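You operate a simulated robot arm through the tools that you are given. There is no shell and no other tool.

You are at the controls of a simulated robot arm. One attempt, no reset.

TASK
Top up the springs. At the end: there are three springs on the top of the wooden table, made up from those on the top of the black table; the silver spacer from the top of the black table is on the top of the wooden table; the brown carton from the top of the black table is on the top of the wooden table; the yellow ball valve from the top of the black table is on the top of the wooden table; whatever was shut is shut again. Leave all else as you found it, and nothing knocked over. Set down upright: brown carton, ball valve.
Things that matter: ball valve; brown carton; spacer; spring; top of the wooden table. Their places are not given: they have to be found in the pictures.

Only the result counts: the job must be done as asked and must still hold three seconds after the hand-in. Knocking over, shifting, dropping, spilling or breaking anything else fails it.

THE ROBOT
A 7-joint arm with a two-finger parallel gripper, fixed in place. Base frame: the origin is on the floor under the middle of its stand, x ahead of it, y to its left, z up; the work surface is at about z = 0.75. Lengths are in m, angles in degrees, forces in N, time in s.
With the tool pointing down near the work surface it reaches from about 0.2 to 0.68 m from the base axis. Its first joint turns from -66.0 to 66.0 degrees. Payload 2.4 kg.
The tool frame sits at the grasp point between the pads (the TCP): z along the fingers, y along the line on which they close. The tips reach 0.03 m beyond it. The gripper opens to 0.094 m. The fingers are 0.028 m wide and 0.01 m thick; the gripper's body (0.05 by 0.096 m) begins 0.055 m behind the TCP.
Orientation is that of the tool frame in the base frame, as [roll, pitch, yaw] about the fixed x, y, z axes, in that order (R = Rz(yaw) Ry(pitch) Rx(roll)). With the fingers straight down and closing along the base's y, the tool's x points along the base's -x, its y along +y and its z along -z.

THE INTERFACE
- The arm moves only by the tool drive_tool. Its argument "series" is a list of rows, each an object of numbers (a shift or turn left out is 0, a gripper value left out holds the last): "rx", "ry", "rz": the turn, a rotation vector about the tool's x, y, z in degrees; "dx", "dy", "dz": the shift along the tool's x, y, z in m; "jaw": the closure, from 0 (fully open) to 1 (shut). In form: [{"rx": .., "ry": .., "rz": .., "dx": .., "dy": .., "dz": .., "jaw": ..}, ...]. A call has 1 to 20 rows; each row shifts and turns the commanded pose from where the row before left it, along the tool's axes as they then stand. Rows are played at 5 a second. More than 0.05 m and 8.6 degrees between two rows, or a gripper value outside its range, and nothing of the call is played. A pose out of reach is approached as far as the arm can. The call stops where the force on the tool passes 40 N (or 10 N more than at its start, if that is more) or the arm is blocked; 0.2 s more then pass. The fingers move at their own pace (about 0.153 m/s each) and stop on an object; they squeeze with about 31 N. The grip force told is the motor's: it shows also when the fingers shut on nothing. Time passes only in rows, and 0.2 s behind the last, so rows that do not move let the fingers close. The reply holds the time, the measured pose of the TCP, the force on the tool along the base axes, the opening and the grip force, in the units named above and with some noise, with the torque about the TCP (base axes, N m) and any sound that the robot's microphone picked up.
- Cameras (640 x 400 px; columns grow to the right, rows downward): "scene" is fixed at [0.0242, 0.4731, 1.429]; the picture's right is [-0.84, -0.55, 0.00], its down [-0.39, 0.60, -0.70] and it looks along [0.38, -0.59, -0.71] (base axes); focal length 329 px, centre (320, 200). "wrist" rides on the gripper at [0.076, 0.014, -0.103] in the tool frame; the picture's right is [-0.18, 0.98, 0.00], its down [-0.75, -0.14, -0.64] and it looks along [-0.63, -0.12, 0.77] (tool axes); focal length 243 px, centre (320, 200).
- get_image(camera): a new picture of that camera. No time passes.
- point_at(camera, pixels): for up to 12 pixels [column, row] of the newest picture of that camera ("zoom" is the newest enlarged one), the place [x, y, z] in the base frame of the surface seen there, good to about 0.002 m. No time passes.
- inspect(camera, box): a new picture of the part [left, top, right, bottom] of that camera's present view, enlarged. No time passes.
- finish_job(): hands the job in; it is judged then, once.

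Open the gripper and draw the arm clear of the work before you hand the job in, unless the task says otherwise.

The tools are called as name(argument=value, ...) on one line, values as JSON. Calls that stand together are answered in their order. drive_tool: Moves the arm, as the interface text tells. Its arguments: {"type":"object","properties":{"series":{"type":"array"}},"required":["series"]} The other tools are called the same way: get_image (camera) takes a picture; point_at (camera, pixels) gives the place of the surface under pixels of a picture; inspect (camera, box) takes an enlarged picture of a part of a camera's view; finish_job () hands the job in.

At the start:

```text
t: 0.0
ee_pos: [0.3477, -0.0517, 1.0901]
tool_rot: [179.9, 0.0, -179.9]
force: [0.4, -0.2, -0.7]
wrist_torque: [0.01, -0.02, -0.01]
opening: 0.0941
finger_force: 0.1
```

scene: 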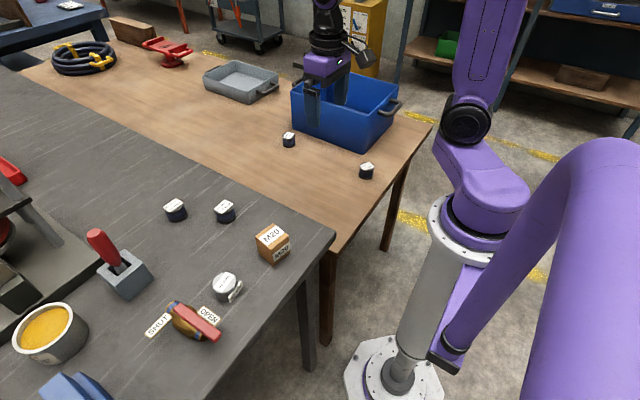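
wrist: 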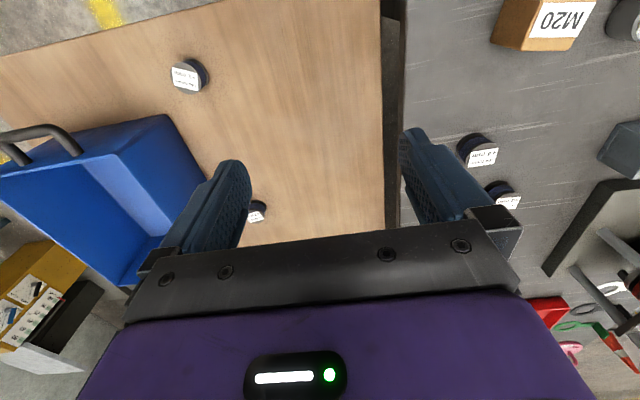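

The scene picture shows small dark cylinders at (176,210), (225,211) on the black table and (289,139), (366,170) on the wooden one, a carton at (273,243), a silver item at (226,288), and a yellow valve near (190,320). I enlarge these areas to read the labels.

inspect(camera="scene", box=[140, 180, 340, 350])

inspect(camera="scene", box=[250, 100, 410, 200])

inspect(camera="scene", box=[0, 130, 200, 400])

```text
2.35 times, centred on (240, 265) of scene
```

zoom: 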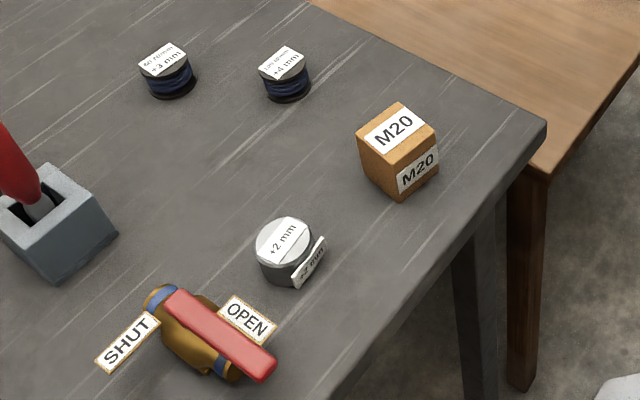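

```text
4.00 times, centred on (330, 150) of scene
```

zoom: 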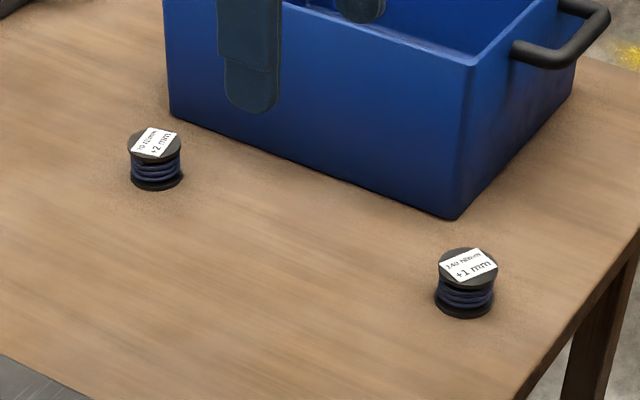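

```text
1.48 times, centred on (100, 265) of scene
```

zoom: 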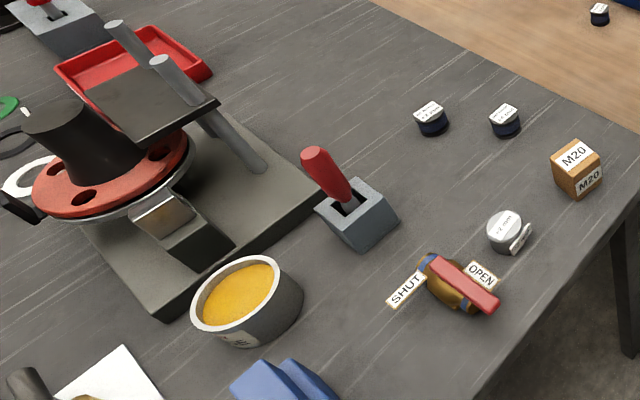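

The springs carry labels like "+3 mm", "+4 mm" and the spacer "+2 mm"; I take closer pictures to see details of the valve, spacer and the bin.

inspect(camera="scene", box=[140, 265, 260, 345])

inspect(camera="scene", box=[155, 190, 255, 235])

inspect(camera="scene", box=[20, 0, 300, 160])

inspect(camera="wrist", box=[400, 0, 640, 280])

inspect(camera="scene", box=[280, 30, 420, 160])

```text
5.00 times, centred on (200, 305) of scene
```

zoom: 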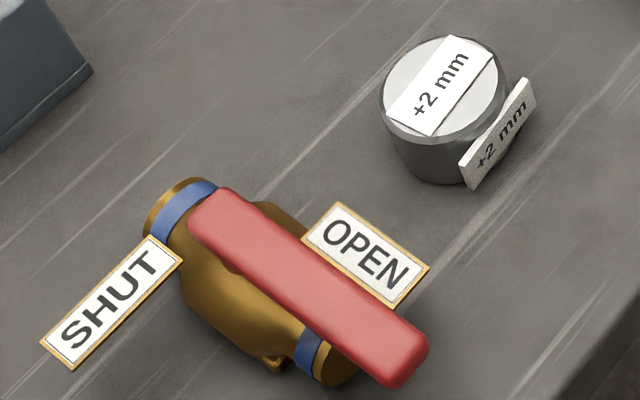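

```text
6.40 times, centred on (205, 212) of scene
```

zoom: 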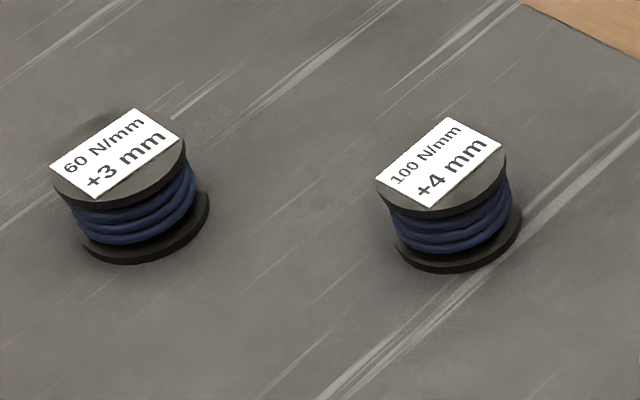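

```text
2.29 times, centred on (160, 80) of scene
```

zoom: 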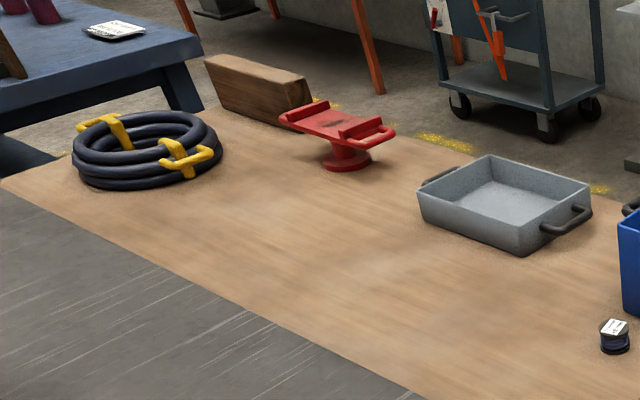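

```text
1.43 times, centred on (520, 140) of wrist
```

zoom: 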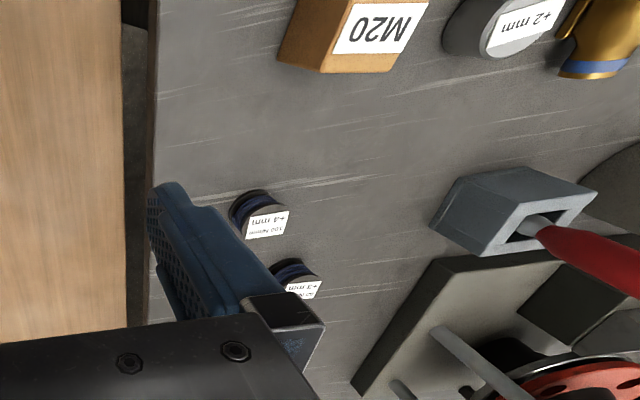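

```text
3.08 times, centred on (350, 95) of scene
```

zoom: 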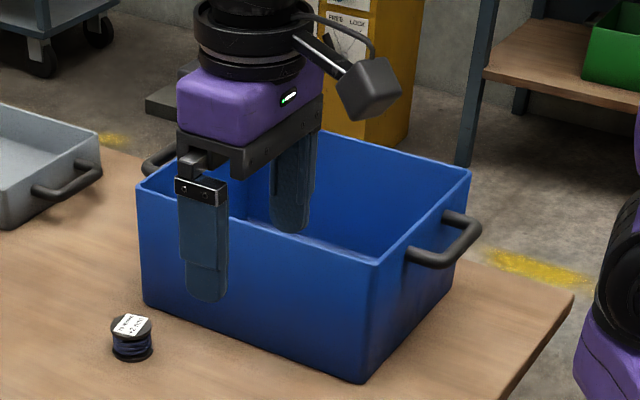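

Now I get coordinates of everything relevant: springs, carton, spacer and valve, plus table surfaces, from the scene picture.

get_image(camera="scene")

point_at(camera="scene", pixels=[[176, 205], [225, 206], [288, 135], [366, 166], [268, 238], [258, 233], [285, 233], [272, 251], [226, 280], [226, 300], [235, 291], [320, 235]])

point_at(camera="scene", pixels=[[158, 324], [207, 316], [184, 306], [216, 337], [200, 322], [179, 320], [174, 308], [210, 341], [240, 320], [150, 300], [330, 205], [280, 180]])

point_at(camera="scene", pixels=[[298, 110], [358, 148], [396, 108], [330, 180], [250, 150], [300, 170], [400, 150], [430, 128], [335, 250], [215, 120], [240, 100], [120, 85]])

```text
taken
```

scene: 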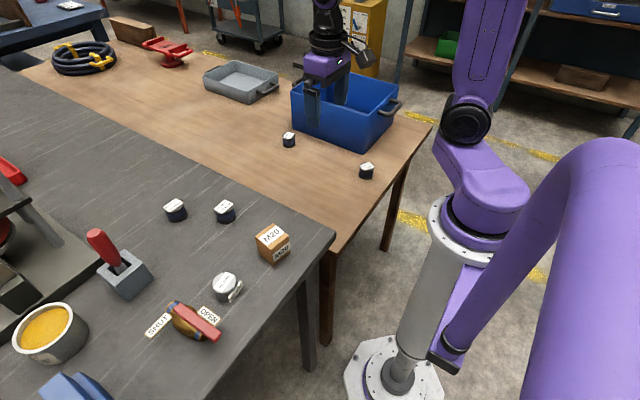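

```text
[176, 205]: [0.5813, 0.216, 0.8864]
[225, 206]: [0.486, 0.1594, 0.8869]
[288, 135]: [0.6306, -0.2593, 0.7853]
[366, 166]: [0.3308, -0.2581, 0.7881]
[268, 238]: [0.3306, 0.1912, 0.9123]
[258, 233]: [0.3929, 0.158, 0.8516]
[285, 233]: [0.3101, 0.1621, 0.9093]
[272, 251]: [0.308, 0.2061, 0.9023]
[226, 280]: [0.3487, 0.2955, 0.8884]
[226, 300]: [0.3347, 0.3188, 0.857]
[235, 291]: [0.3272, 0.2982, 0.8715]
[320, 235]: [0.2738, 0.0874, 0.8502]
```

```text
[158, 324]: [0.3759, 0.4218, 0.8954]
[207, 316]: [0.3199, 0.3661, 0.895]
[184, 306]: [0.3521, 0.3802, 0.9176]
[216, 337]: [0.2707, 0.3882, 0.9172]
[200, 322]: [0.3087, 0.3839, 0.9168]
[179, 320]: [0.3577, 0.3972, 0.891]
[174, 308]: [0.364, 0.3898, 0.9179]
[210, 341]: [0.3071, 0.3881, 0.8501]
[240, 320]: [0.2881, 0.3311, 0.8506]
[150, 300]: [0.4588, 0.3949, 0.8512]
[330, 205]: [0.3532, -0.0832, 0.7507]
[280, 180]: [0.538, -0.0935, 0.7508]
```

```text
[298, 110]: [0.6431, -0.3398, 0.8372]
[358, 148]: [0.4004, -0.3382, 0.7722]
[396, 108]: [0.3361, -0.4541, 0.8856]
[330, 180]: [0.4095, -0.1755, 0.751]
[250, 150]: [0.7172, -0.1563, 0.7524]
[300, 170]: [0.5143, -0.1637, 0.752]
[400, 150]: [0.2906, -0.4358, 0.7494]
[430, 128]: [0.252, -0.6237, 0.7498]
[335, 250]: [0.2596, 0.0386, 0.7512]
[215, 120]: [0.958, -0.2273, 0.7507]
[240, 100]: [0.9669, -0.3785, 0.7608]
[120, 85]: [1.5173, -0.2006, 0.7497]
```

The wooden top is at z≈0.75 and the black top at z≈0.85; two springs are seen on each. Before counting on that, I move the hand over toward the bin to see whether other springs are hidden in or behind it.

drive_tool(series=[{"dy": -0.04, "dz": -0.01}, {"dy": -0.04, "dz": -0.01}, {"dy": -0.04, "dz": -0.01}, {"dy": -0.04, "dz": -0.01}, {"dy": -0.04, "dz": -0.01}, {"dy": -0.04, "dx": 0.02}, {"dy": -0.03, "dx": 0.02}])

get_image(camera="wrist")

get_image(camera="scene")

```text
t: 1.6
ee_pos: [0.3099, -0.3215, 1.1402]
tool_rot: [179.9, 0.0, -179.9]
force: [-0.6, 0.0, -0.4]
wrist_torque: [0.01, 0.0, 0.0]
opening: 0.0938
finger_force: 0.1
```

```text
taken
```

wrist: 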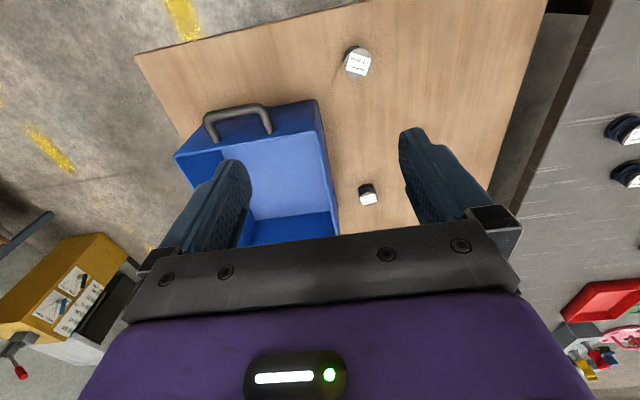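

```text
taken
```

scene: 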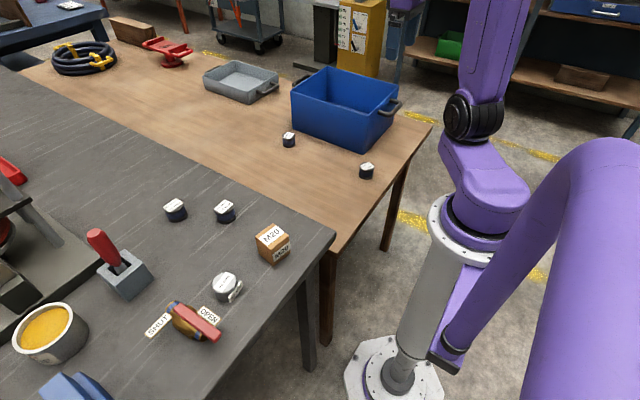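

The bin's visible floor is empty; I swing the hand's yaw toward -y to see the rest of the bin and the strip behind it.

drive_tool(series=[{"rz": 8, "dx": -0.02}, {"rz": 8, "dx": -0.02}, {"rz": 8, "dx": -0.02}, {"rz": 8, "dx": -0.02}, {"rz": 8}, {"rz": 8}, {"rz": 8}])

get_image(camera="wrist")

```text
t: 3.2
ee_pos: [0.3871, -0.3378, 1.1394]
tool_rot: [-179.9, 0.0, 123.9]
force: [0.2, 0.8, 0.0]
wrist_torque: [0.05, 0.02, -0.01]
opening: 0.0938
finger_force: 0.1
```

```text
taken
```

wrist: 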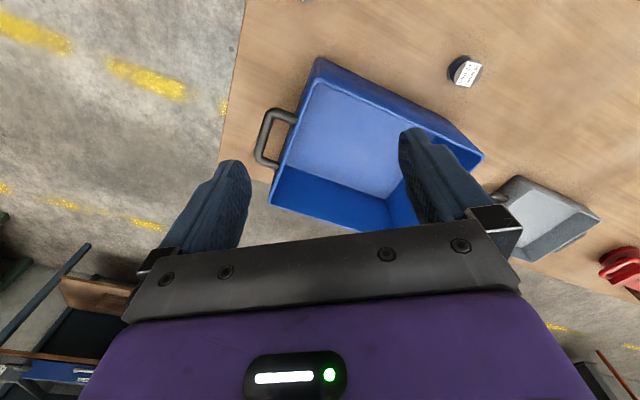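

The bin and tray are empty, so two springs are on the wooden top and exactly one more is needed. I turn the hand back and travel over the black table to the nearer spring at about (0.486, 0.159).

drive_tool(series=[{"rz": -8}, {"rz": -8}, {"rz": -8}, {"rz": -8}, {"rz": -8}, {"rz": -8}, {"rz": -8}, {"dy": 0.0452, "dx": -0.009}, {"dy": 0.0452, "dx": -0.009}, {"dy": 0.0452, "dx": -0.009}, {"dy": 0.0452, "dx": -0.009}, {"dy": 0.0452, "dx": -0.009}, {"dy": 0.0452, "dx": -0.009}, {"dy": 0.0452, "dx": -0.009}, {"dy": 0.0452, "dx": -0.009}, {"dy": 0.0452, "dx": -0.009}, {"dy": 0.0452, "dx": -0.009}, {"dy": 0.0452, "dx": -0.009}])

get_image(camera="wrist")

get_image(camera="scene")

```text
t: 7.0
ee_pos: [0.4871, 0.1605, 1.141]
tool_rot: [179.9, 0.0, -179.9]
force: [0.8, 0.7, -0.5]
wrist_torque: [-0.02, 0.0, -0.04]
opening: 0.0939
finger_force: 0.0
```

```text
taken
```

wrist: 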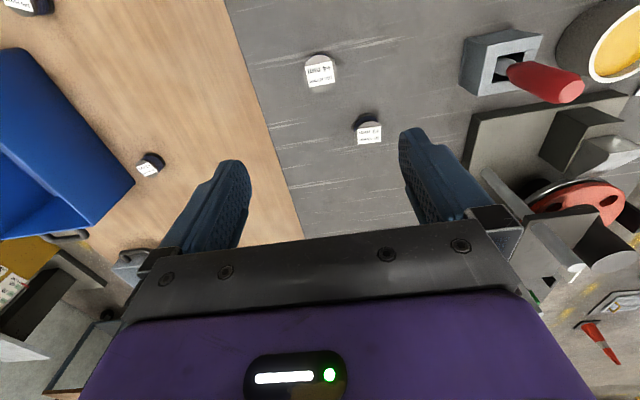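

```text
taken
```

scene: 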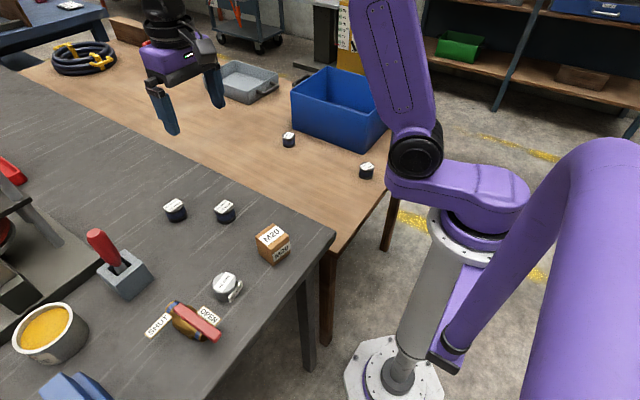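

In the wrist picture the target spring is at about (320,72). I enlarge it and measure its centre and edges.

inspect(camera="wrist", box=[280, 40, 400, 160])

point_at(camera="wrist", pixels=[[320, 60], [320, 75], [306, 72], [335, 72], [320, 84], [228, 0], [265, 120], [300, 235]])

```text
3.33 times, centred on (340, 100) of wrist
```

zoom: 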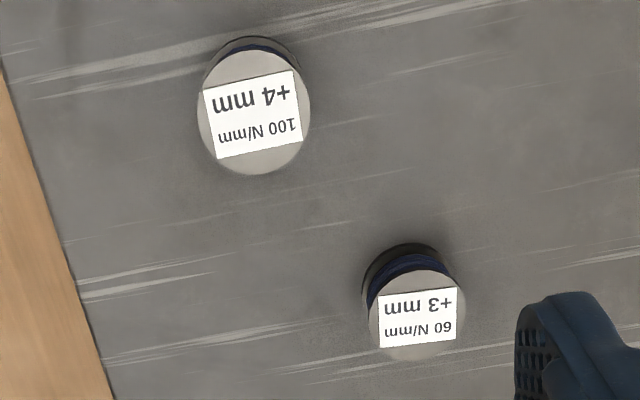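

```text
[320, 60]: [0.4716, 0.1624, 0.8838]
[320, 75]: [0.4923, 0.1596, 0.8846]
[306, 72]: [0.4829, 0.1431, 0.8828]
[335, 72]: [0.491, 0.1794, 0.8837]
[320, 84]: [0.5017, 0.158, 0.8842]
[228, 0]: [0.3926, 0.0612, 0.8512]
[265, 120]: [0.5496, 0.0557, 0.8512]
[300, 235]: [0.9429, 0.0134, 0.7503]
```

I measure the top disc's extremes in the enlarged picture to fix the spring's centre.

point_at(camera="zoom", pixels=[[202, 112], [305, 112], [255, 60], [255, 168], [255, 112], [374, 315], [460, 315], [417, 278], [417, 355]])

```text
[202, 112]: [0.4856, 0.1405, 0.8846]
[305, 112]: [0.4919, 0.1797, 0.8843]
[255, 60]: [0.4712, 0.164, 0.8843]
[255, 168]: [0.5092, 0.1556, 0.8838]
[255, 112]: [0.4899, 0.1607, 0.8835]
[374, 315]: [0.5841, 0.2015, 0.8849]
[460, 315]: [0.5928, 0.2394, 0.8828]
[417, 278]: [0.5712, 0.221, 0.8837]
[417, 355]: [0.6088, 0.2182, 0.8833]
```

Spring centre is (0.490, 0.160), top z 0.884, diameter about 0.04. I descend to TCP z≈0.885 with fingers open and then close.

drive_tool(series=[{"dz": 0.045, "dx": -0.003}, {"dz": 0.045}, {"dz": 0.045}, {"dz": 0.045}, {"dz": 0.035}, {"dz": 0.02}, {"dz": 0.015}, {"dz": 0.006}, {}])

get_image(camera="wrist")

```text
t: 9.0
ee_pos: [0.4884, 0.161, 0.883]
tool_rot: [-179.9, 0.0, 180.0]
force: [-1.0, 0.5, 0.1]
wrist_torque: [0.03, -0.01, -0.03]
opening: 0.094
finger_force: 0.1
```

```text
taken
```

wrist: 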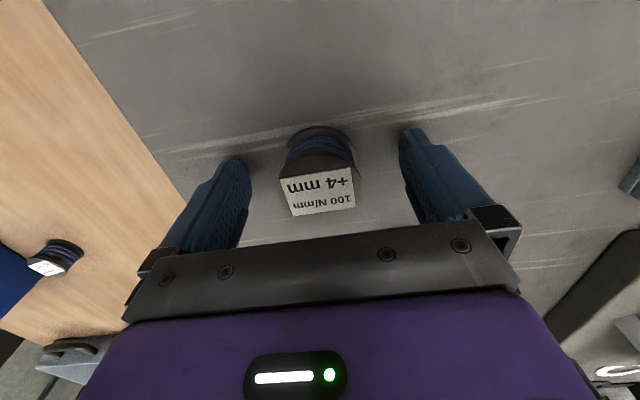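

The spring sits between the fingers at (320,175), centred. I close on it and check the grip.

drive_tool(series=[{"jaw": 1}, {"jaw": 1}, {"jaw": 1}, {"jaw": 1}])

```text
t: 10.0
ee_pos: [0.487, 0.1611, 0.8831]
tool_rot: [180.0, 0.0, -179.9]
force: [0.6, -0.2, 1.1]
wrist_torque: [0.03, 0.03, 0.01]
opening: 0.0456
finger_force: 30.9
```

Grip holds at 0.0456 m opening with 31 N. I lift it, carry it across to about (0.54, -0.10) above the wooden top, and stop above the surface for a check.

drive_tool(series=[{"dz": -0.02}, {"dz": -0.04}, {"dz": -0.04}, {"dz": -0.03}, {"dy": -0.0435, "dx": -0.009}, {"dy": -0.0435, "dx": -0.009}, {"dy": -0.0435, "dx": -0.009}, {"dy": -0.0435, "dx": -0.009}, {"dy": -0.0435, "dx": -0.009}, {"dy": -0.0435, "dx": -0.009}, {}])

get_image(camera="wrist")

get_image(camera="scene")

```text
t: 12.4
ee_pos: [0.5403, -0.1035, 1.0122]
tool_rot: [179.9, 0.1, -179.8]
force: [-0.3, -0.5, -1.8]
wrist_torque: [-0.01, 0.0, -0.02]
opening: 0.0456
finger_force: 31.2
```

```text
taken
```

wrist: 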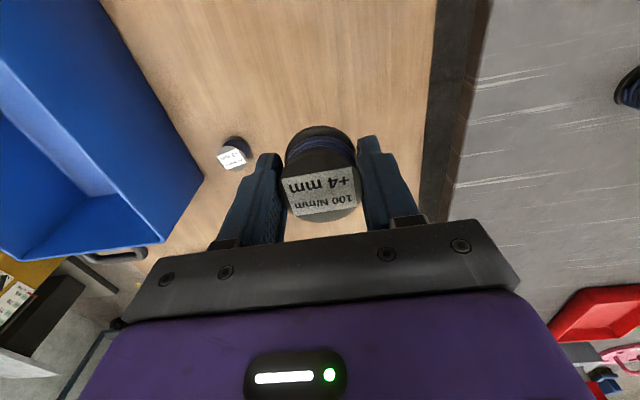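

```text
taken
```

scene: 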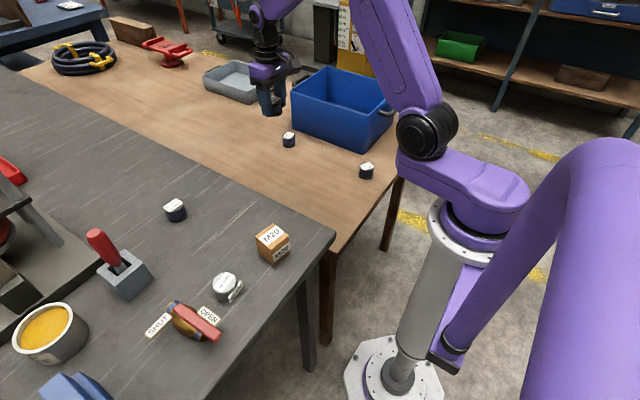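

The spring is held upright and the wood below is free. I lower by 0.228 m to set its base on z≈0.75, slowly at the end.

drive_tool(series=[{"dz": 0.045}, {"dz": 0.045}, {"dz": 0.045}, {"dz": 0.04}, {"dz": 0.025}, {"dz": 0.015}, {"dz": 0.008}, {"dz": 0.004}, {}])

```text
t: 14.4
ee_pos: [0.5433, -0.0996, 0.7878]
tool_rot: [180.0, 0.0, -180.0]
force: [-0.5, 0.3, -2.2]
wrist_torque: [-0.03, 0.01, 0.03]
opening: 0.0458
finger_force: 31.3
```

Force still shows only weight (−2.2 N) at z 0.788, so it isn't touching yet. I inch down.

drive_tool(series=[{"dz": 0.002}, {"dz": 0.001}, {}])

inspect(camera="scene", box=[230, 90, 330, 160])

```text
t: 15.2
ee_pos: [0.5403, -0.1024, 0.784]
tool_rot: [-180.0, 0.0, -180.0]
force: [0.8, -0.3, -1.9]
wrist_torque: [-0.02, 0.02, 0.02]
opening: 0.0458
finger_force: 31.1
```

```text
5.71 times, centred on (280, 125) of scene
```

zoom: 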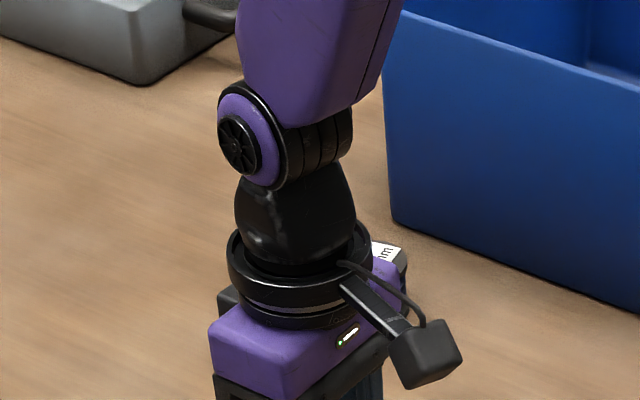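

drive_tool(series=[{"dz": 0.001}, {"dz": 0.001}, {}])

```text
t: 16.0
ee_pos: [0.5419, -0.1024, 0.7827]
tool_rot: [179.9, 0.1, -179.8]
force: [-3.9, 3.6, 18.5]
wrist_torque: [0.21, 0.0, 0.03]
opening: 0.0457
finger_force: 31.1
```

The upward force jumped to 18.5 N: the spring is on the wood. I ease up a hair, open, and retreat straight up.

drive_tool(series=[{"dz": -0.001}, {"jaw": 0}, {"jaw": 0}, {"jaw": 0}, {"dz": -0.02}, {"dz": -0.045}, {"dz": -0.045}, {"dz": -0.045}, {"dz": -0.045}, {"dz": -0.045}])

get_image(camera="wrist")

get_image(camera="scene")

```text
t: 18.2
ee_pos: [0.5434, -0.103, 1.0279]
tool_rot: [-179.9, -0.1, -179.9]
force: [0.5, -0.8, 1.1]
wrist_torque: [-0.02, 0.02, -0.04]
opening: 0.0939
finger_force: 0.0
```

```text
taken
```

wrist: 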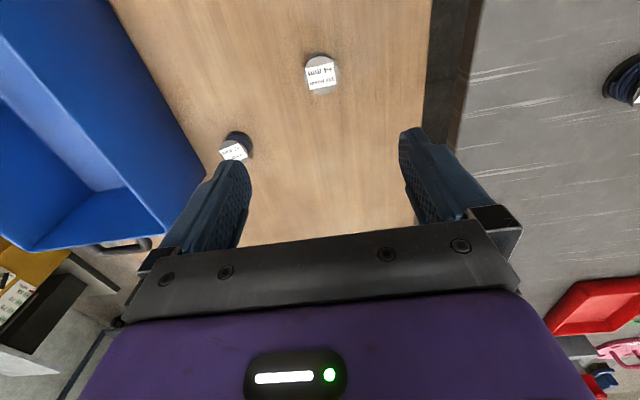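

```text
taken
```

scene: 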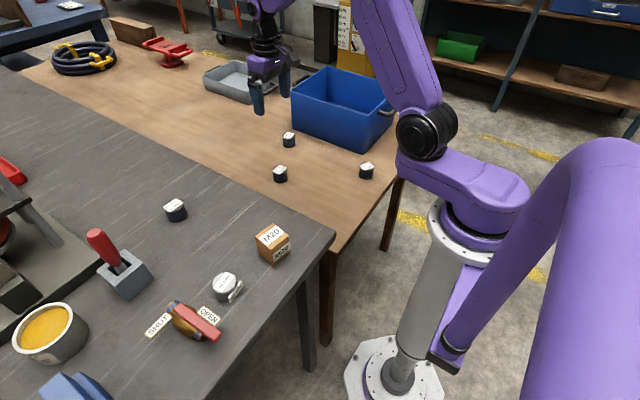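

The spring stands on the wood at scene (280,174). Next is the carton: I move above about (0.33, 0.185) for a close look.

drive_tool(series=[{"dy": 0.036, "dx": 0.0266, "dz": -0.008}, {"dy": 0.036, "dx": 0.0266, "dz": -0.008}, {"dy": 0.036, "dx": 0.0266, "dz": -0.008}, {"dy": 0.036, "dx": 0.0266, "dz": -0.008}, {"dy": 0.036, "dx": 0.0266, "dz": -0.008}, {"dy": 0.036, "dx": 0.0266, "dz": -0.008}, {"dy": 0.036, "dx": 0.0266, "dz": -0.008}, {"dy": 0.036, "dx": 0.0266, "dz": -0.008}, {}])

get_image(camera="wrist")

```text
t: 20.2
ee_pos: [0.3289, 0.1866, 1.0895]
tool_rot: [180.0, 0.0, 180.0]
force: [0.2, -0.2, -0.8]
wrist_torque: [-0.02, 0.01, 0.0]
opening: 0.0941
finger_force: 0.1
```

```text
taken
```

wrist: 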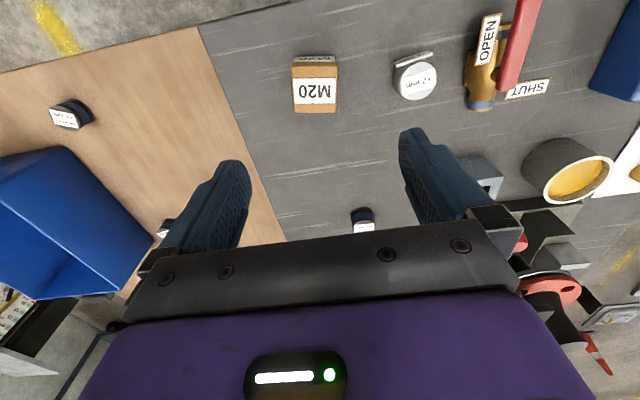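

The carton is at (315,88), spacer at (414,76) and valve at (490,60). I enlarge this region for measurement.

inspect(camera="wrist", box=[280, 40, 360, 125])

point_at(camera="zoom", pixels=[[222, 175], [418, 175], [225, 330], [420, 330], [320, 250], [222, 140], [418, 125], [320, 130], [320, 180], [320, 325]])

inspect(camera="wrist", box=[380, 0, 560, 125])

```text
4.71 times, centred on (320, 82) of wrist
```

zoom: 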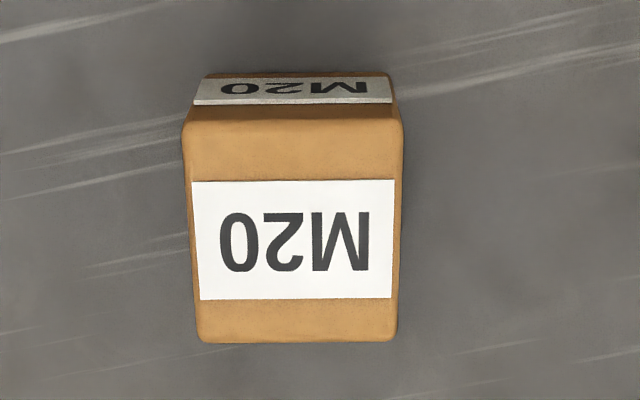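

```text
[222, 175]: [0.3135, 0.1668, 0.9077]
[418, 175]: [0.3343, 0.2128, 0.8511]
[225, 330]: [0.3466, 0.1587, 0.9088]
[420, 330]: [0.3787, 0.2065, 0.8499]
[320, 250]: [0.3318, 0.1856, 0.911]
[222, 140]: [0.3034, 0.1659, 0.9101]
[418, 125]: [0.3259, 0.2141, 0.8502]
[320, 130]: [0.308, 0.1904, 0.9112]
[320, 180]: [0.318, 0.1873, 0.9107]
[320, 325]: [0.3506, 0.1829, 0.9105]
```

```text
3.20 times, centred on (470, 62) of wrist
```

zoom: 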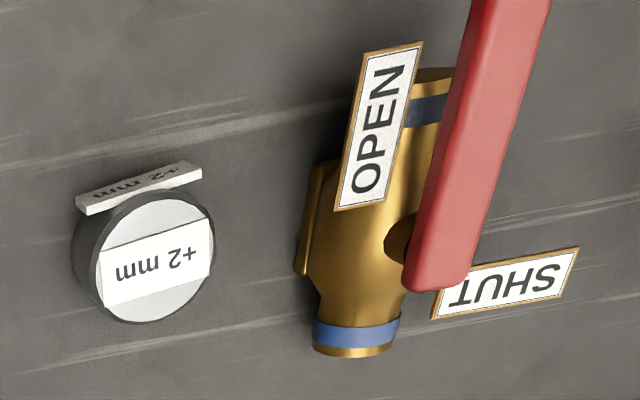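

The carton's top face looks slightly turned relative to the base axes; I measure its edges exactly.

inspect(camera="wrist", box=[280, 40, 360, 125])

point_at(camera="zoom", pixels=[[190, 135], [395, 135], [203, 332], [392, 332], [290, 125], [295, 338], [192, 230], [397, 230], [215, 85], [375, 85]])

```text
4.71 times, centred on (320, 82) of wrist
```

zoom: 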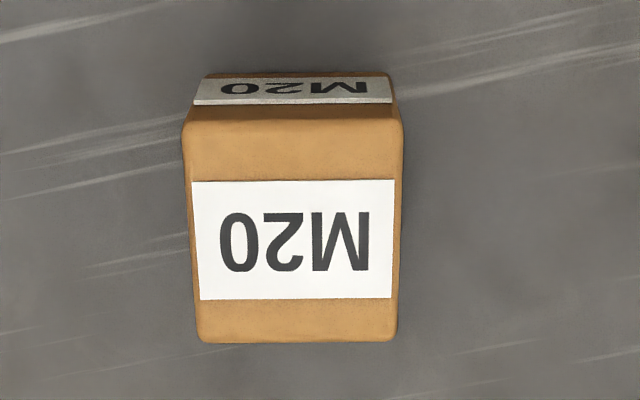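

```text
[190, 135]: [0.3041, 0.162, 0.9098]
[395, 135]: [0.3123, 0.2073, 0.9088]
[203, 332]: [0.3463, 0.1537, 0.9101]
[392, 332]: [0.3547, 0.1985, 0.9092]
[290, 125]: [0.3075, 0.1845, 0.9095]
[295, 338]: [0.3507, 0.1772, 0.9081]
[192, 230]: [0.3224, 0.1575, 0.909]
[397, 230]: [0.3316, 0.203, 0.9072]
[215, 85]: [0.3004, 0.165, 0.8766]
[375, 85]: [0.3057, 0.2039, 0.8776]
```

The carton's centre is (0.329, 0.180), turned about −10.7° and roughly 0.047 m wide with top at 0.910. I align the hand (rz +10.7), centre it and descend to TCP z≈0.890.

drive_tool(series=[{"dx": -0.0005, "dy": -0.0062, "rz": 0}, {"rz": 5.35}, {"rz": 5.35}, {"dz": 0.045}, {"dz": 0.045}, {"dz": 0.04}, {"dz": 0.03}, {"dz": 0.02}, {"dz": 0.012}, {"dz": 0.007}, {}])

get_image(camera="wrist")

```text
t: 22.6
ee_pos: [0.3294, 0.1822, 0.8922]
tool_rot: [180.0, 0.0, 169.3]
force: [0.8, 0.4, -0.6]
wrist_torque: [-0.02, -0.03, -0.01]
opening: 0.0939
finger_force: 0.1
```

```text
taken
```

wrist: 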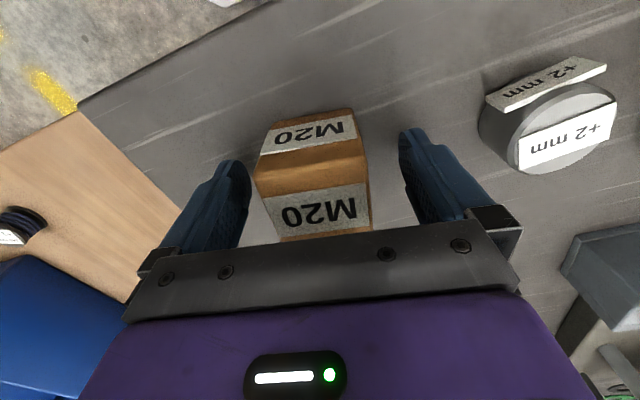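

The carton is between the fingers but looks a little left of centre (edges at about 257 and 369). I measure the edges and finger positions before closing.

point_at(camera="wrist", pixels=[[262, 185], [364, 178], [258, 160], [362, 150], [275, 125], [350, 112], [310, 175], [248, 180], [405, 150]])

```text
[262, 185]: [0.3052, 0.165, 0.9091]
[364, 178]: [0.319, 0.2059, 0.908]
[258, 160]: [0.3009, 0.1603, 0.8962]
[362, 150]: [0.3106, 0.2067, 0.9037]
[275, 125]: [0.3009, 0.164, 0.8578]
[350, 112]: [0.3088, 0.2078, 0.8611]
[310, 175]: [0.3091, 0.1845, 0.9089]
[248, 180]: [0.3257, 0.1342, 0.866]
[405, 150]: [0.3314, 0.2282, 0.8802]
```

Finger pads at y 0.134 and 0.228 straddle the carton's centre (0.180) evenly. I close.

drive_tool(series=[{"jaw": 1}, {"jaw": 1}, {"jaw": 1}, {"jaw": 1}])

drive_tool(series=[{"dz": -0.01}, {"dz": -0.01}, {}])

get_image(camera="wrist")

```text
t: 23.6
ee_pos: [0.3299, 0.1804, 0.8913]
tool_rot: [179.9, 0.0, 169.4]
force: [-1.0, 0.0, 0.7]
wrist_torque: [0.02, 0.04, 0.01]
opening: 0.0541
finger_force: 31.3
```

```text
t: 24.4
ee_pos: [0.3292, 0.1807, 0.9131]
tool_rot: [180.0, 0.0, 169.3]
force: [-0.2, -0.5, -3.0]
wrist_torque: [0.01, 0.0, 0.01]
opening: 0.0544
finger_force: 30.8
```

```text
taken
```

wrist: 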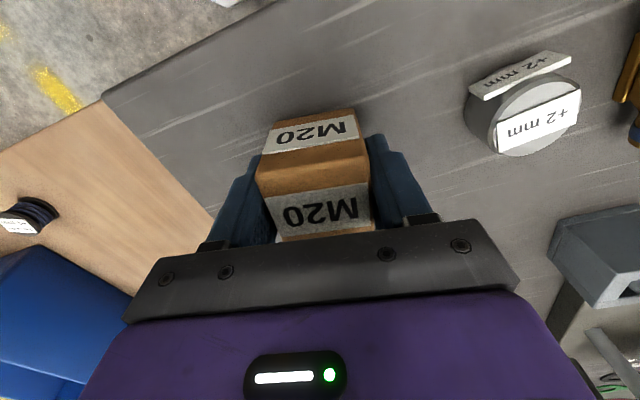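

The carton is lifted straight with about 3 N of weight. I carry it up and across to (0.36, -0.10) over the wood.

drive_tool(series=[{"dz": -0.045}, {"dz": -0.045}, {"dx": -0.0118, "dy": -0.0386}, {"dx": -0.0118, "dy": -0.0386}, {"dx": -0.0118, "dy": -0.0386}, {"dx": -0.0118, "dy": -0.0386}, {"dx": -0.0118, "dy": -0.0386}, {"dx": -0.0118, "dy": -0.0386}, {"dx": -0.0118, "dy": -0.0386}, {}])

get_image(camera="wrist")

get_image(camera="scene")

```text
t: 26.6
ee_pos: [0.3611, -0.1005, 1.0029]
tool_rot: [-180.0, 0.0, 169.4]
force: [0.8, -0.1, -2.8]
wrist_torque: [0.02, -0.01, -0.02]
opening: 0.0543
finger_force: 30.8
```

```text
taken
```

wrist: 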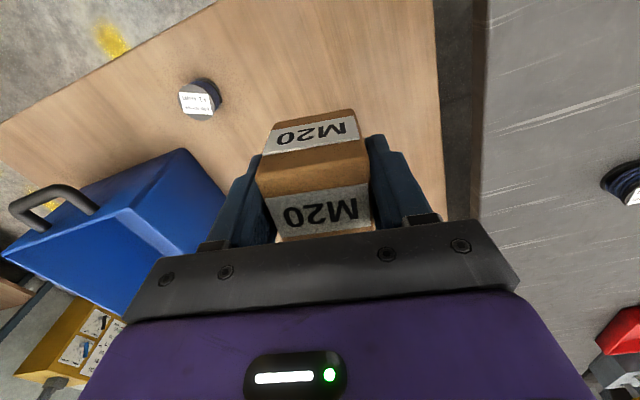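

```text
taken
```

scene: 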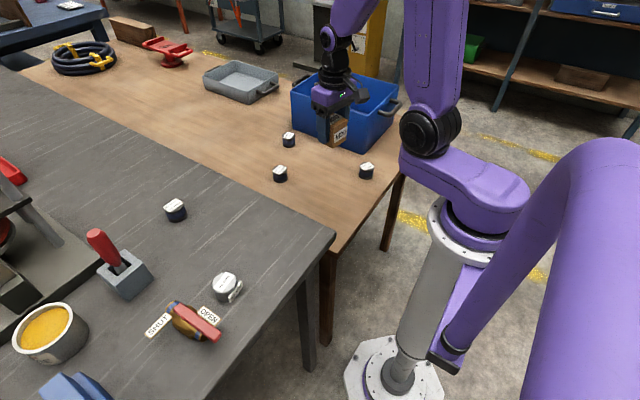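

The carton hangs square over clear wood. I lower by 0.208 m and then inch down to contact.

drive_tool(series=[{"dz": 0.045}, {"dz": 0.045}, {"dz": 0.045}, {"dz": 0.035}, {"dz": 0.02}, {"dz": 0.012}, {"dz": 0.006}, {"dz": 0.002}, {"dz": 0.001}, {}])

```text
t: 28.8
ee_pos: [0.3598, -0.0999, 0.7899]
tool_rot: [179.9, 0.1, 169.4]
force: [0.7, 4.6, 29.2]
wrist_torque: [0.01, -0.04, 0.11]
opening: 0.0543
finger_force: 30.6
```

Contact: 29 N upward at z 0.790. I ease up 1.5 mm of command, open and withdraw upward.

drive_tool(series=[{"dz": -0.001}, {"dz": -0.0005}, {"jaw": 0}, {"jaw": 0}, {"jaw": 0}, {"dz": -0.02}, {"dz": -0.045}, {"dz": -0.045}, {"dz": -0.045}, {"dz": -0.045}, {"dz": -0.045}])

get_image(camera="wrist")

get_image(camera="scene")

```text
t: 31.2
ee_pos: [0.3602, -0.1032, 1.0386]
tool_rot: [180.0, 0.0, 169.3]
force: [-0.4, 0.9, -0.8]
wrist_torque: [0.0, -0.01, -0.01]
opening: 0.0941
finger_force: 0.1
```

```text
taken
```

wrist: 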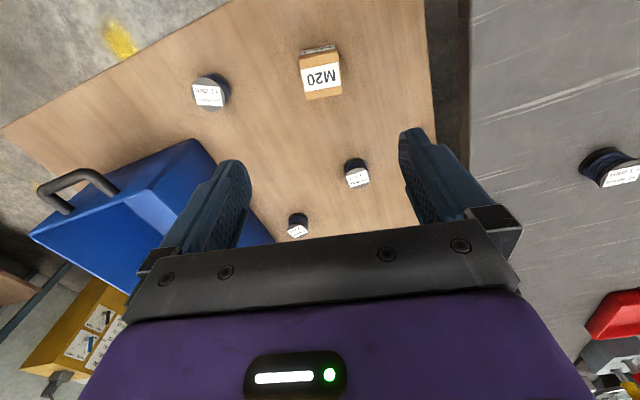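

```text
taken
```

scene: 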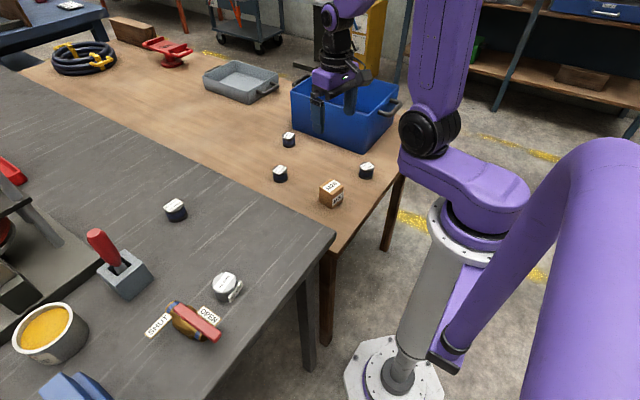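

The carton stands upright on the wood at scene (332,193). Next I go above the spacer near (0.345, 0.30) for a closer look.

drive_tool(series=[{"dx": 0.00995, "dy": 0.0437, "dz": -0.005}, {"dx": 0.00995, "dy": 0.0437, "dz": -0.005}, {"dx": 0.00995, "dy": 0.0437, "dz": -0.005}, {"dx": 0.00995, "dy": 0.0437, "dz": -0.005}, {"dx": 0.00995, "dy": 0.0437, "dz": -0.005}, {"dx": 0.00995, "dy": 0.0437, "dz": -0.005}, {"dx": 0.00995, "dy": 0.0437, "dz": -0.005}, {"dx": 0.00995, "dy": 0.0437, "dz": -0.005}, {"dx": 0.00995, "dy": 0.0437, "dz": -0.005}, {}])

get_image(camera="wrist")

```text
t: 33.4
ee_pos: [0.3441, 0.3043, 1.082]
tool_rot: [180.0, 0.0, 169.3]
force: [0.3, 1.1, 0.6]
wrist_torque: [0.0, -0.02, -0.01]
opening: 0.0939
finger_force: 0.1
```

```text
taken
```

wrist: 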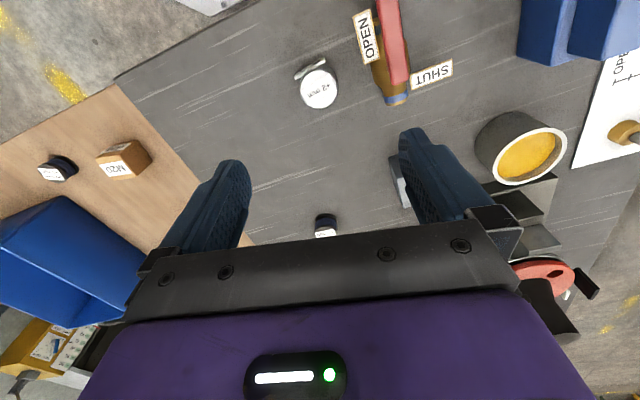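

The spacer is at (318,86) with its side label at (309,68); I enlarge and measure.

inspect(camera="wrist", box=[280, 45, 360, 125])

point_at(camera="zoom", pixels=[[220, 215], [400, 215], [310, 135], [310, 300], [310, 215], [185, 150], [335, 95], [195, 215], [260, 115]])

```text
5.00 times, centred on (320, 85) of wrist
```

zoom: 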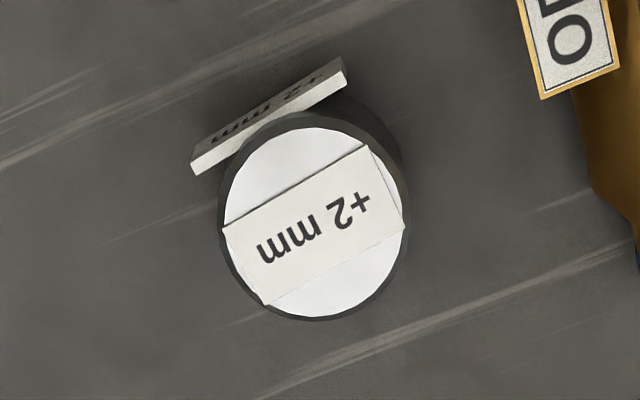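

```text
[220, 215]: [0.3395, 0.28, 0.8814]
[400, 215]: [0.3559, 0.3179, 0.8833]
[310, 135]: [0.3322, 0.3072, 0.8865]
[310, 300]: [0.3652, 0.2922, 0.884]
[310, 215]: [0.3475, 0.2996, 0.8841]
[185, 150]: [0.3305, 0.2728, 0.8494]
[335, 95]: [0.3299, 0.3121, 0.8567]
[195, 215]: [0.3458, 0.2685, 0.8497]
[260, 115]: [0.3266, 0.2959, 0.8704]
```

The spacer's centre is (0.348, 0.300), top z 0.885, its side tag faces −x. Before descending I check how close the valve's parts come on the +y side.

inspect(camera="wrist", box=[330, 0, 480, 120])

point_at(camera="zoom", pixels=[[145, 50], [190, 210], [218, 200], [180, 40], [235, 280], [270, 335], [320, 335], [230, 230], [260, 270], [340, 300], [490, 245], [485, 195]])

point_at(camera="zoom", pixels=[[280, 100], [300, 250], [265, 180], [225, 100], [345, 330], [410, 270], [240, 60], [330, 60], [350, 260], [245, 300]])

```text
3.33 times, centred on (405, 60) of wrist
```

zoom: 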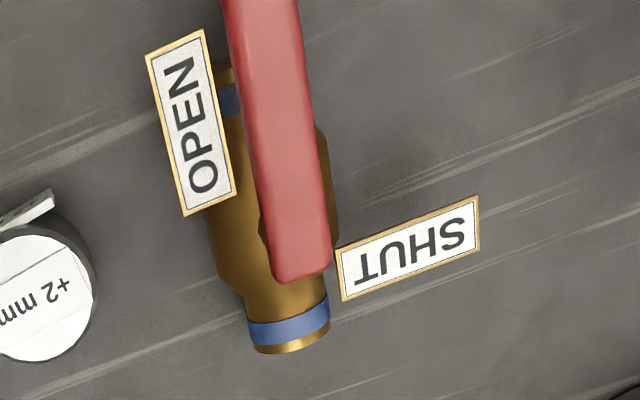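

```text
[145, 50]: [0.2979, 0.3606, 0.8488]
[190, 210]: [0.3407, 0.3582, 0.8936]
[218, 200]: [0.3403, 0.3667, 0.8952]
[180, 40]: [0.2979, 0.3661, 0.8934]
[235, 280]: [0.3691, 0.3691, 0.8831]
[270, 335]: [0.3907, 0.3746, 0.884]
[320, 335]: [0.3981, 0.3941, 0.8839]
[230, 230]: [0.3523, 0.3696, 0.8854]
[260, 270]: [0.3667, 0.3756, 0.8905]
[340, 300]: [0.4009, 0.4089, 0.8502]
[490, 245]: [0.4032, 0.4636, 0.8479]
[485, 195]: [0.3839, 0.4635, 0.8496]
```

```text
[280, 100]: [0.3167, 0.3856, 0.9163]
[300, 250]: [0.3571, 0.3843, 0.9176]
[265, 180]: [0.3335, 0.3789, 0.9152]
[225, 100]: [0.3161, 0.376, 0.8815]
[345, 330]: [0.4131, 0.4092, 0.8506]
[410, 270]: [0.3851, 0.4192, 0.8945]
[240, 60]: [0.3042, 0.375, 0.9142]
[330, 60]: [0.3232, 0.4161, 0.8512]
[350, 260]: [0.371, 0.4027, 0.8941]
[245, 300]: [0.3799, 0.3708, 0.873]
```

The OPEN plate's near edge is at y≈0.357, so I narrow the jaws to ~0.067 m first, square the yaw, centre on (0.349, 0.300) and stop halfway to verify.

drive_tool(series=[{"rz": -5.35, "jaw": 0.28}, {"rz": -5.35, "jaw": 0.28}, {"dx": -0.005, "dy": -0.0043}, {"dz": 0.04}, {"dz": 0.04}, {"dz": 0.04}, {}])

get_image(camera="wrist")

```text
t: 35.0
ee_pos: [0.3518, 0.2972, 0.9625]
tool_rot: [180.0, 0.0, -179.9]
force: [-0.2, -0.1, 0.2]
wrist_torque: [0.01, -0.02, 0.02]
opening: 0.0674
finger_force: 0.0
```

```text
taken
```

wrist: 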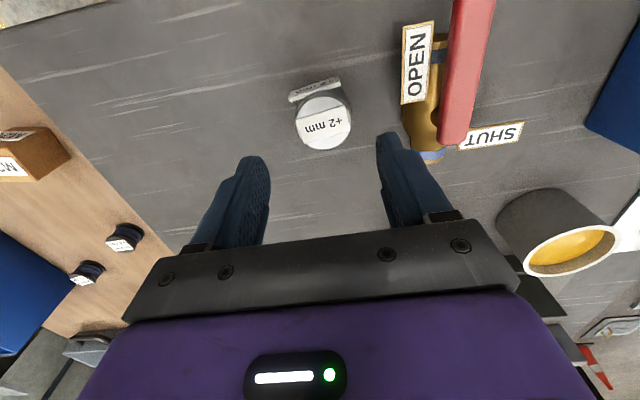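

Measured TCP is (0.352, 0.297); I re-measure the spacer at (324,122) and the finger pads from this nearer view.

point_at(camera="wrist", pixels=[[299, 122], [348, 122], [324, 100], [324, 145], [324, 122], [265, 180], [383, 150], [404, 95]])

drive_tool(series=[{}])

```text
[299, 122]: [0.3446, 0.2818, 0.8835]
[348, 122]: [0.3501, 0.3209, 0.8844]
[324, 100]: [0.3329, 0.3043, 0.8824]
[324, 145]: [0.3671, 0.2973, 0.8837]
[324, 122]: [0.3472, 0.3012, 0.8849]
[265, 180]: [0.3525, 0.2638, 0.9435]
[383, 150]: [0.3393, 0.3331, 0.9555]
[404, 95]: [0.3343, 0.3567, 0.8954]
```

```text
t: 35.4
ee_pos: [0.3505, 0.2977, 0.9609]
tool_rot: [180.0, 0.0, 179.9]
force: [-0.3, 0.7, 0.5]
wrist_torque: [0.0, -0.01, -0.01]
opening: 0.0676
finger_force: 0.1
```

Spacer centre (0.349, 0.301) vs. finger midline 0.2985: I shift +2.5 mm in y, descend to z≈0.885 and close.

drive_tool(series=[{"dy": 0.0025, "dz": 0.02}, {"dz": 0.03}, {"dz": 0.018}, {"dz": 0.008}, {}, {"jaw": 1}, {"jaw": 1}, {"jaw": 1}])

get_image(camera="wrist")

```text
t: 37.2
ee_pos: [0.349, 0.2993, 0.8861]
tool_rot: [-180.0, 0.0, 180.0]
force: [0.6, 1.6, 0.0]
wrist_torque: [0.06, 0.05, -0.01]
opening: 0.0454
finger_force: 31.1
```

```text
taken
```

wrist: 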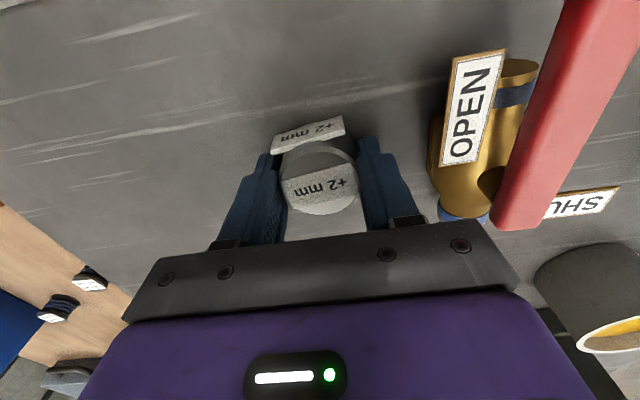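

The spacer is gripped (0.0454 m, 31 N). I lift it and carry it to (0.45, -0.09) above the wood, between carton and spring.

drive_tool(series=[{"dz": -0.02}, {"dz": -0.045}, {"dz": -0.045}, {"dz": -0.015}, {"dx": -0.0112, "dy": -0.0432}, {"dx": -0.0112, "dy": -0.0432}, {"dx": -0.0112, "dy": -0.0432}, {"dx": -0.0112, "dy": -0.0432}, {"dx": -0.0112, "dy": -0.0432}, {"dx": -0.0112, "dy": -0.0432}, {"dx": -0.0112, "dy": -0.0432}, {"dx": -0.0112, "dy": -0.0432}, {"dx": -0.0112, "dy": -0.0432}, {}])

get_image(camera="wrist")

get_image(camera="scene")

```text
t: 40.2
ee_pos: [0.4505, -0.0875, 1.0106]
tool_rot: [180.0, 0.0, -180.0]
force: [0.0, -0.6, -3.4]
wrist_torque: [0.03, -0.02, 0.01]
opening: 0.0449
finger_force: 31.4
```

```text
taken
```

wrist: 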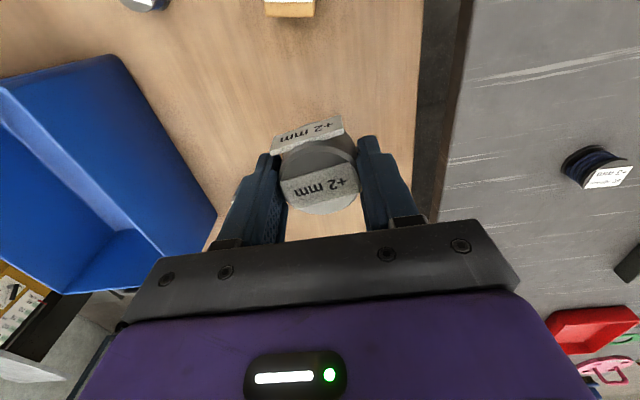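

```text
taken
```

scene: 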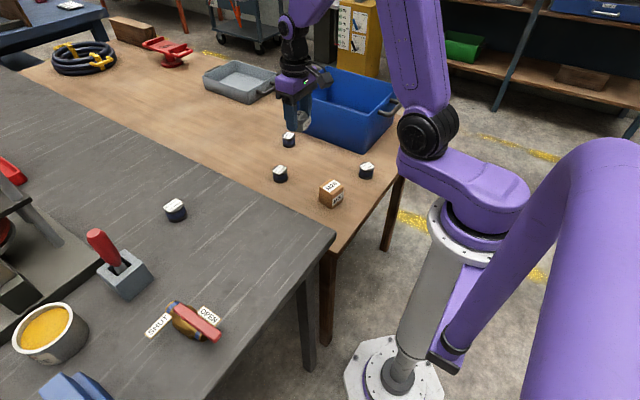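

Clear wood lies below. I lower 0.22 m, then inch to contact.

drive_tool(series=[{"dz": 0.045}, {"dz": 0.045}, {"dz": 0.045}, {"dz": 0.04}, {"dz": 0.025}, {"dz": 0.012}, {"dz": 0.006}, {"dz": 0.002}, {"dz": 0.002}, {}])

```text
t: 42.4
ee_pos: [0.4508, -0.089, 0.7895]
tool_rot: [-180.0, 0.1, 180.0]
force: [-0.8, 0.9, -5.0]
wrist_torque: [-0.01, 0.03, 0.01]
opening: 0.045
finger_force: 31.4
```

Still hanging (−5 N) at z 0.7895. I inch further down by 1 mm steps.

drive_tool(series=[{"dz": 0.001}, {"dz": 0.001}, {"dz": 0.001}, {}])

```text
t: 43.4
ee_pos: [0.4506, -0.0888, 0.7876]
tool_rot: [179.9, 0.0, 180.0]
force: [0.2, 0.0, -2.8]
wrist_torque: [-0.02, 0.03, 0.0]
opening: 0.0452
finger_force: 30.7
```

drive_tool(series=[{"dz": 0.001}, {"dz": 0.001}, {}])

```text
t: 44.2
ee_pos: [0.4513, -0.0883, 0.7848]
tool_rot: [180.0, 0.1, -179.8]
force: [-0.5, 3.6, 22.0]
wrist_torque: [0.32, -0.01, -0.22]
opening: 0.045
finger_force: 30.7
```

Contact at 22 N. I ease up 1 mm, open only moderately (to avoid sweeping neighbours), and withdraw upward.

drive_tool(series=[{"dz": -0.001}, {"jaw": 0.2}, {"jaw": 0.2}, {"jaw": 0.2}, {"dz": -0.02}, {"dz": -0.045}, {"dz": -0.045}, {"dz": -0.045}, {"dz": -0.045}, {"dz": -0.045}, {"dz": -0.03}])

get_image(camera="wrist")

get_image(camera="scene")

```text
t: 46.6
ee_pos: [0.4521, -0.0882, 1.0594]
tool_rot: [180.0, 0.0, 179.9]
force: [-0.2, 0.0, -0.1]
wrist_torque: [0.0, 0.01, -0.02]
opening: 0.0751
finger_force: 0.2
```

```text
taken
```

wrist: 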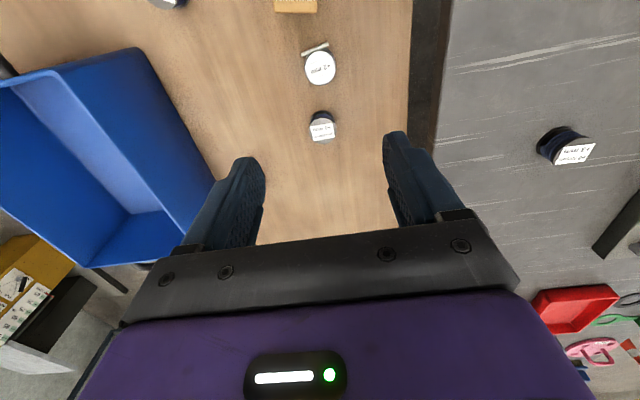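

```text
taken
```

scene: 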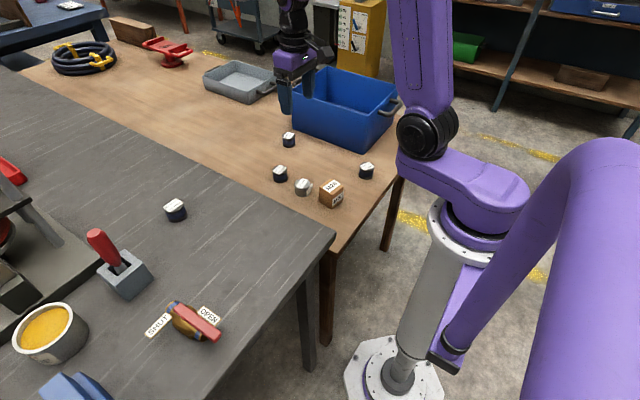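

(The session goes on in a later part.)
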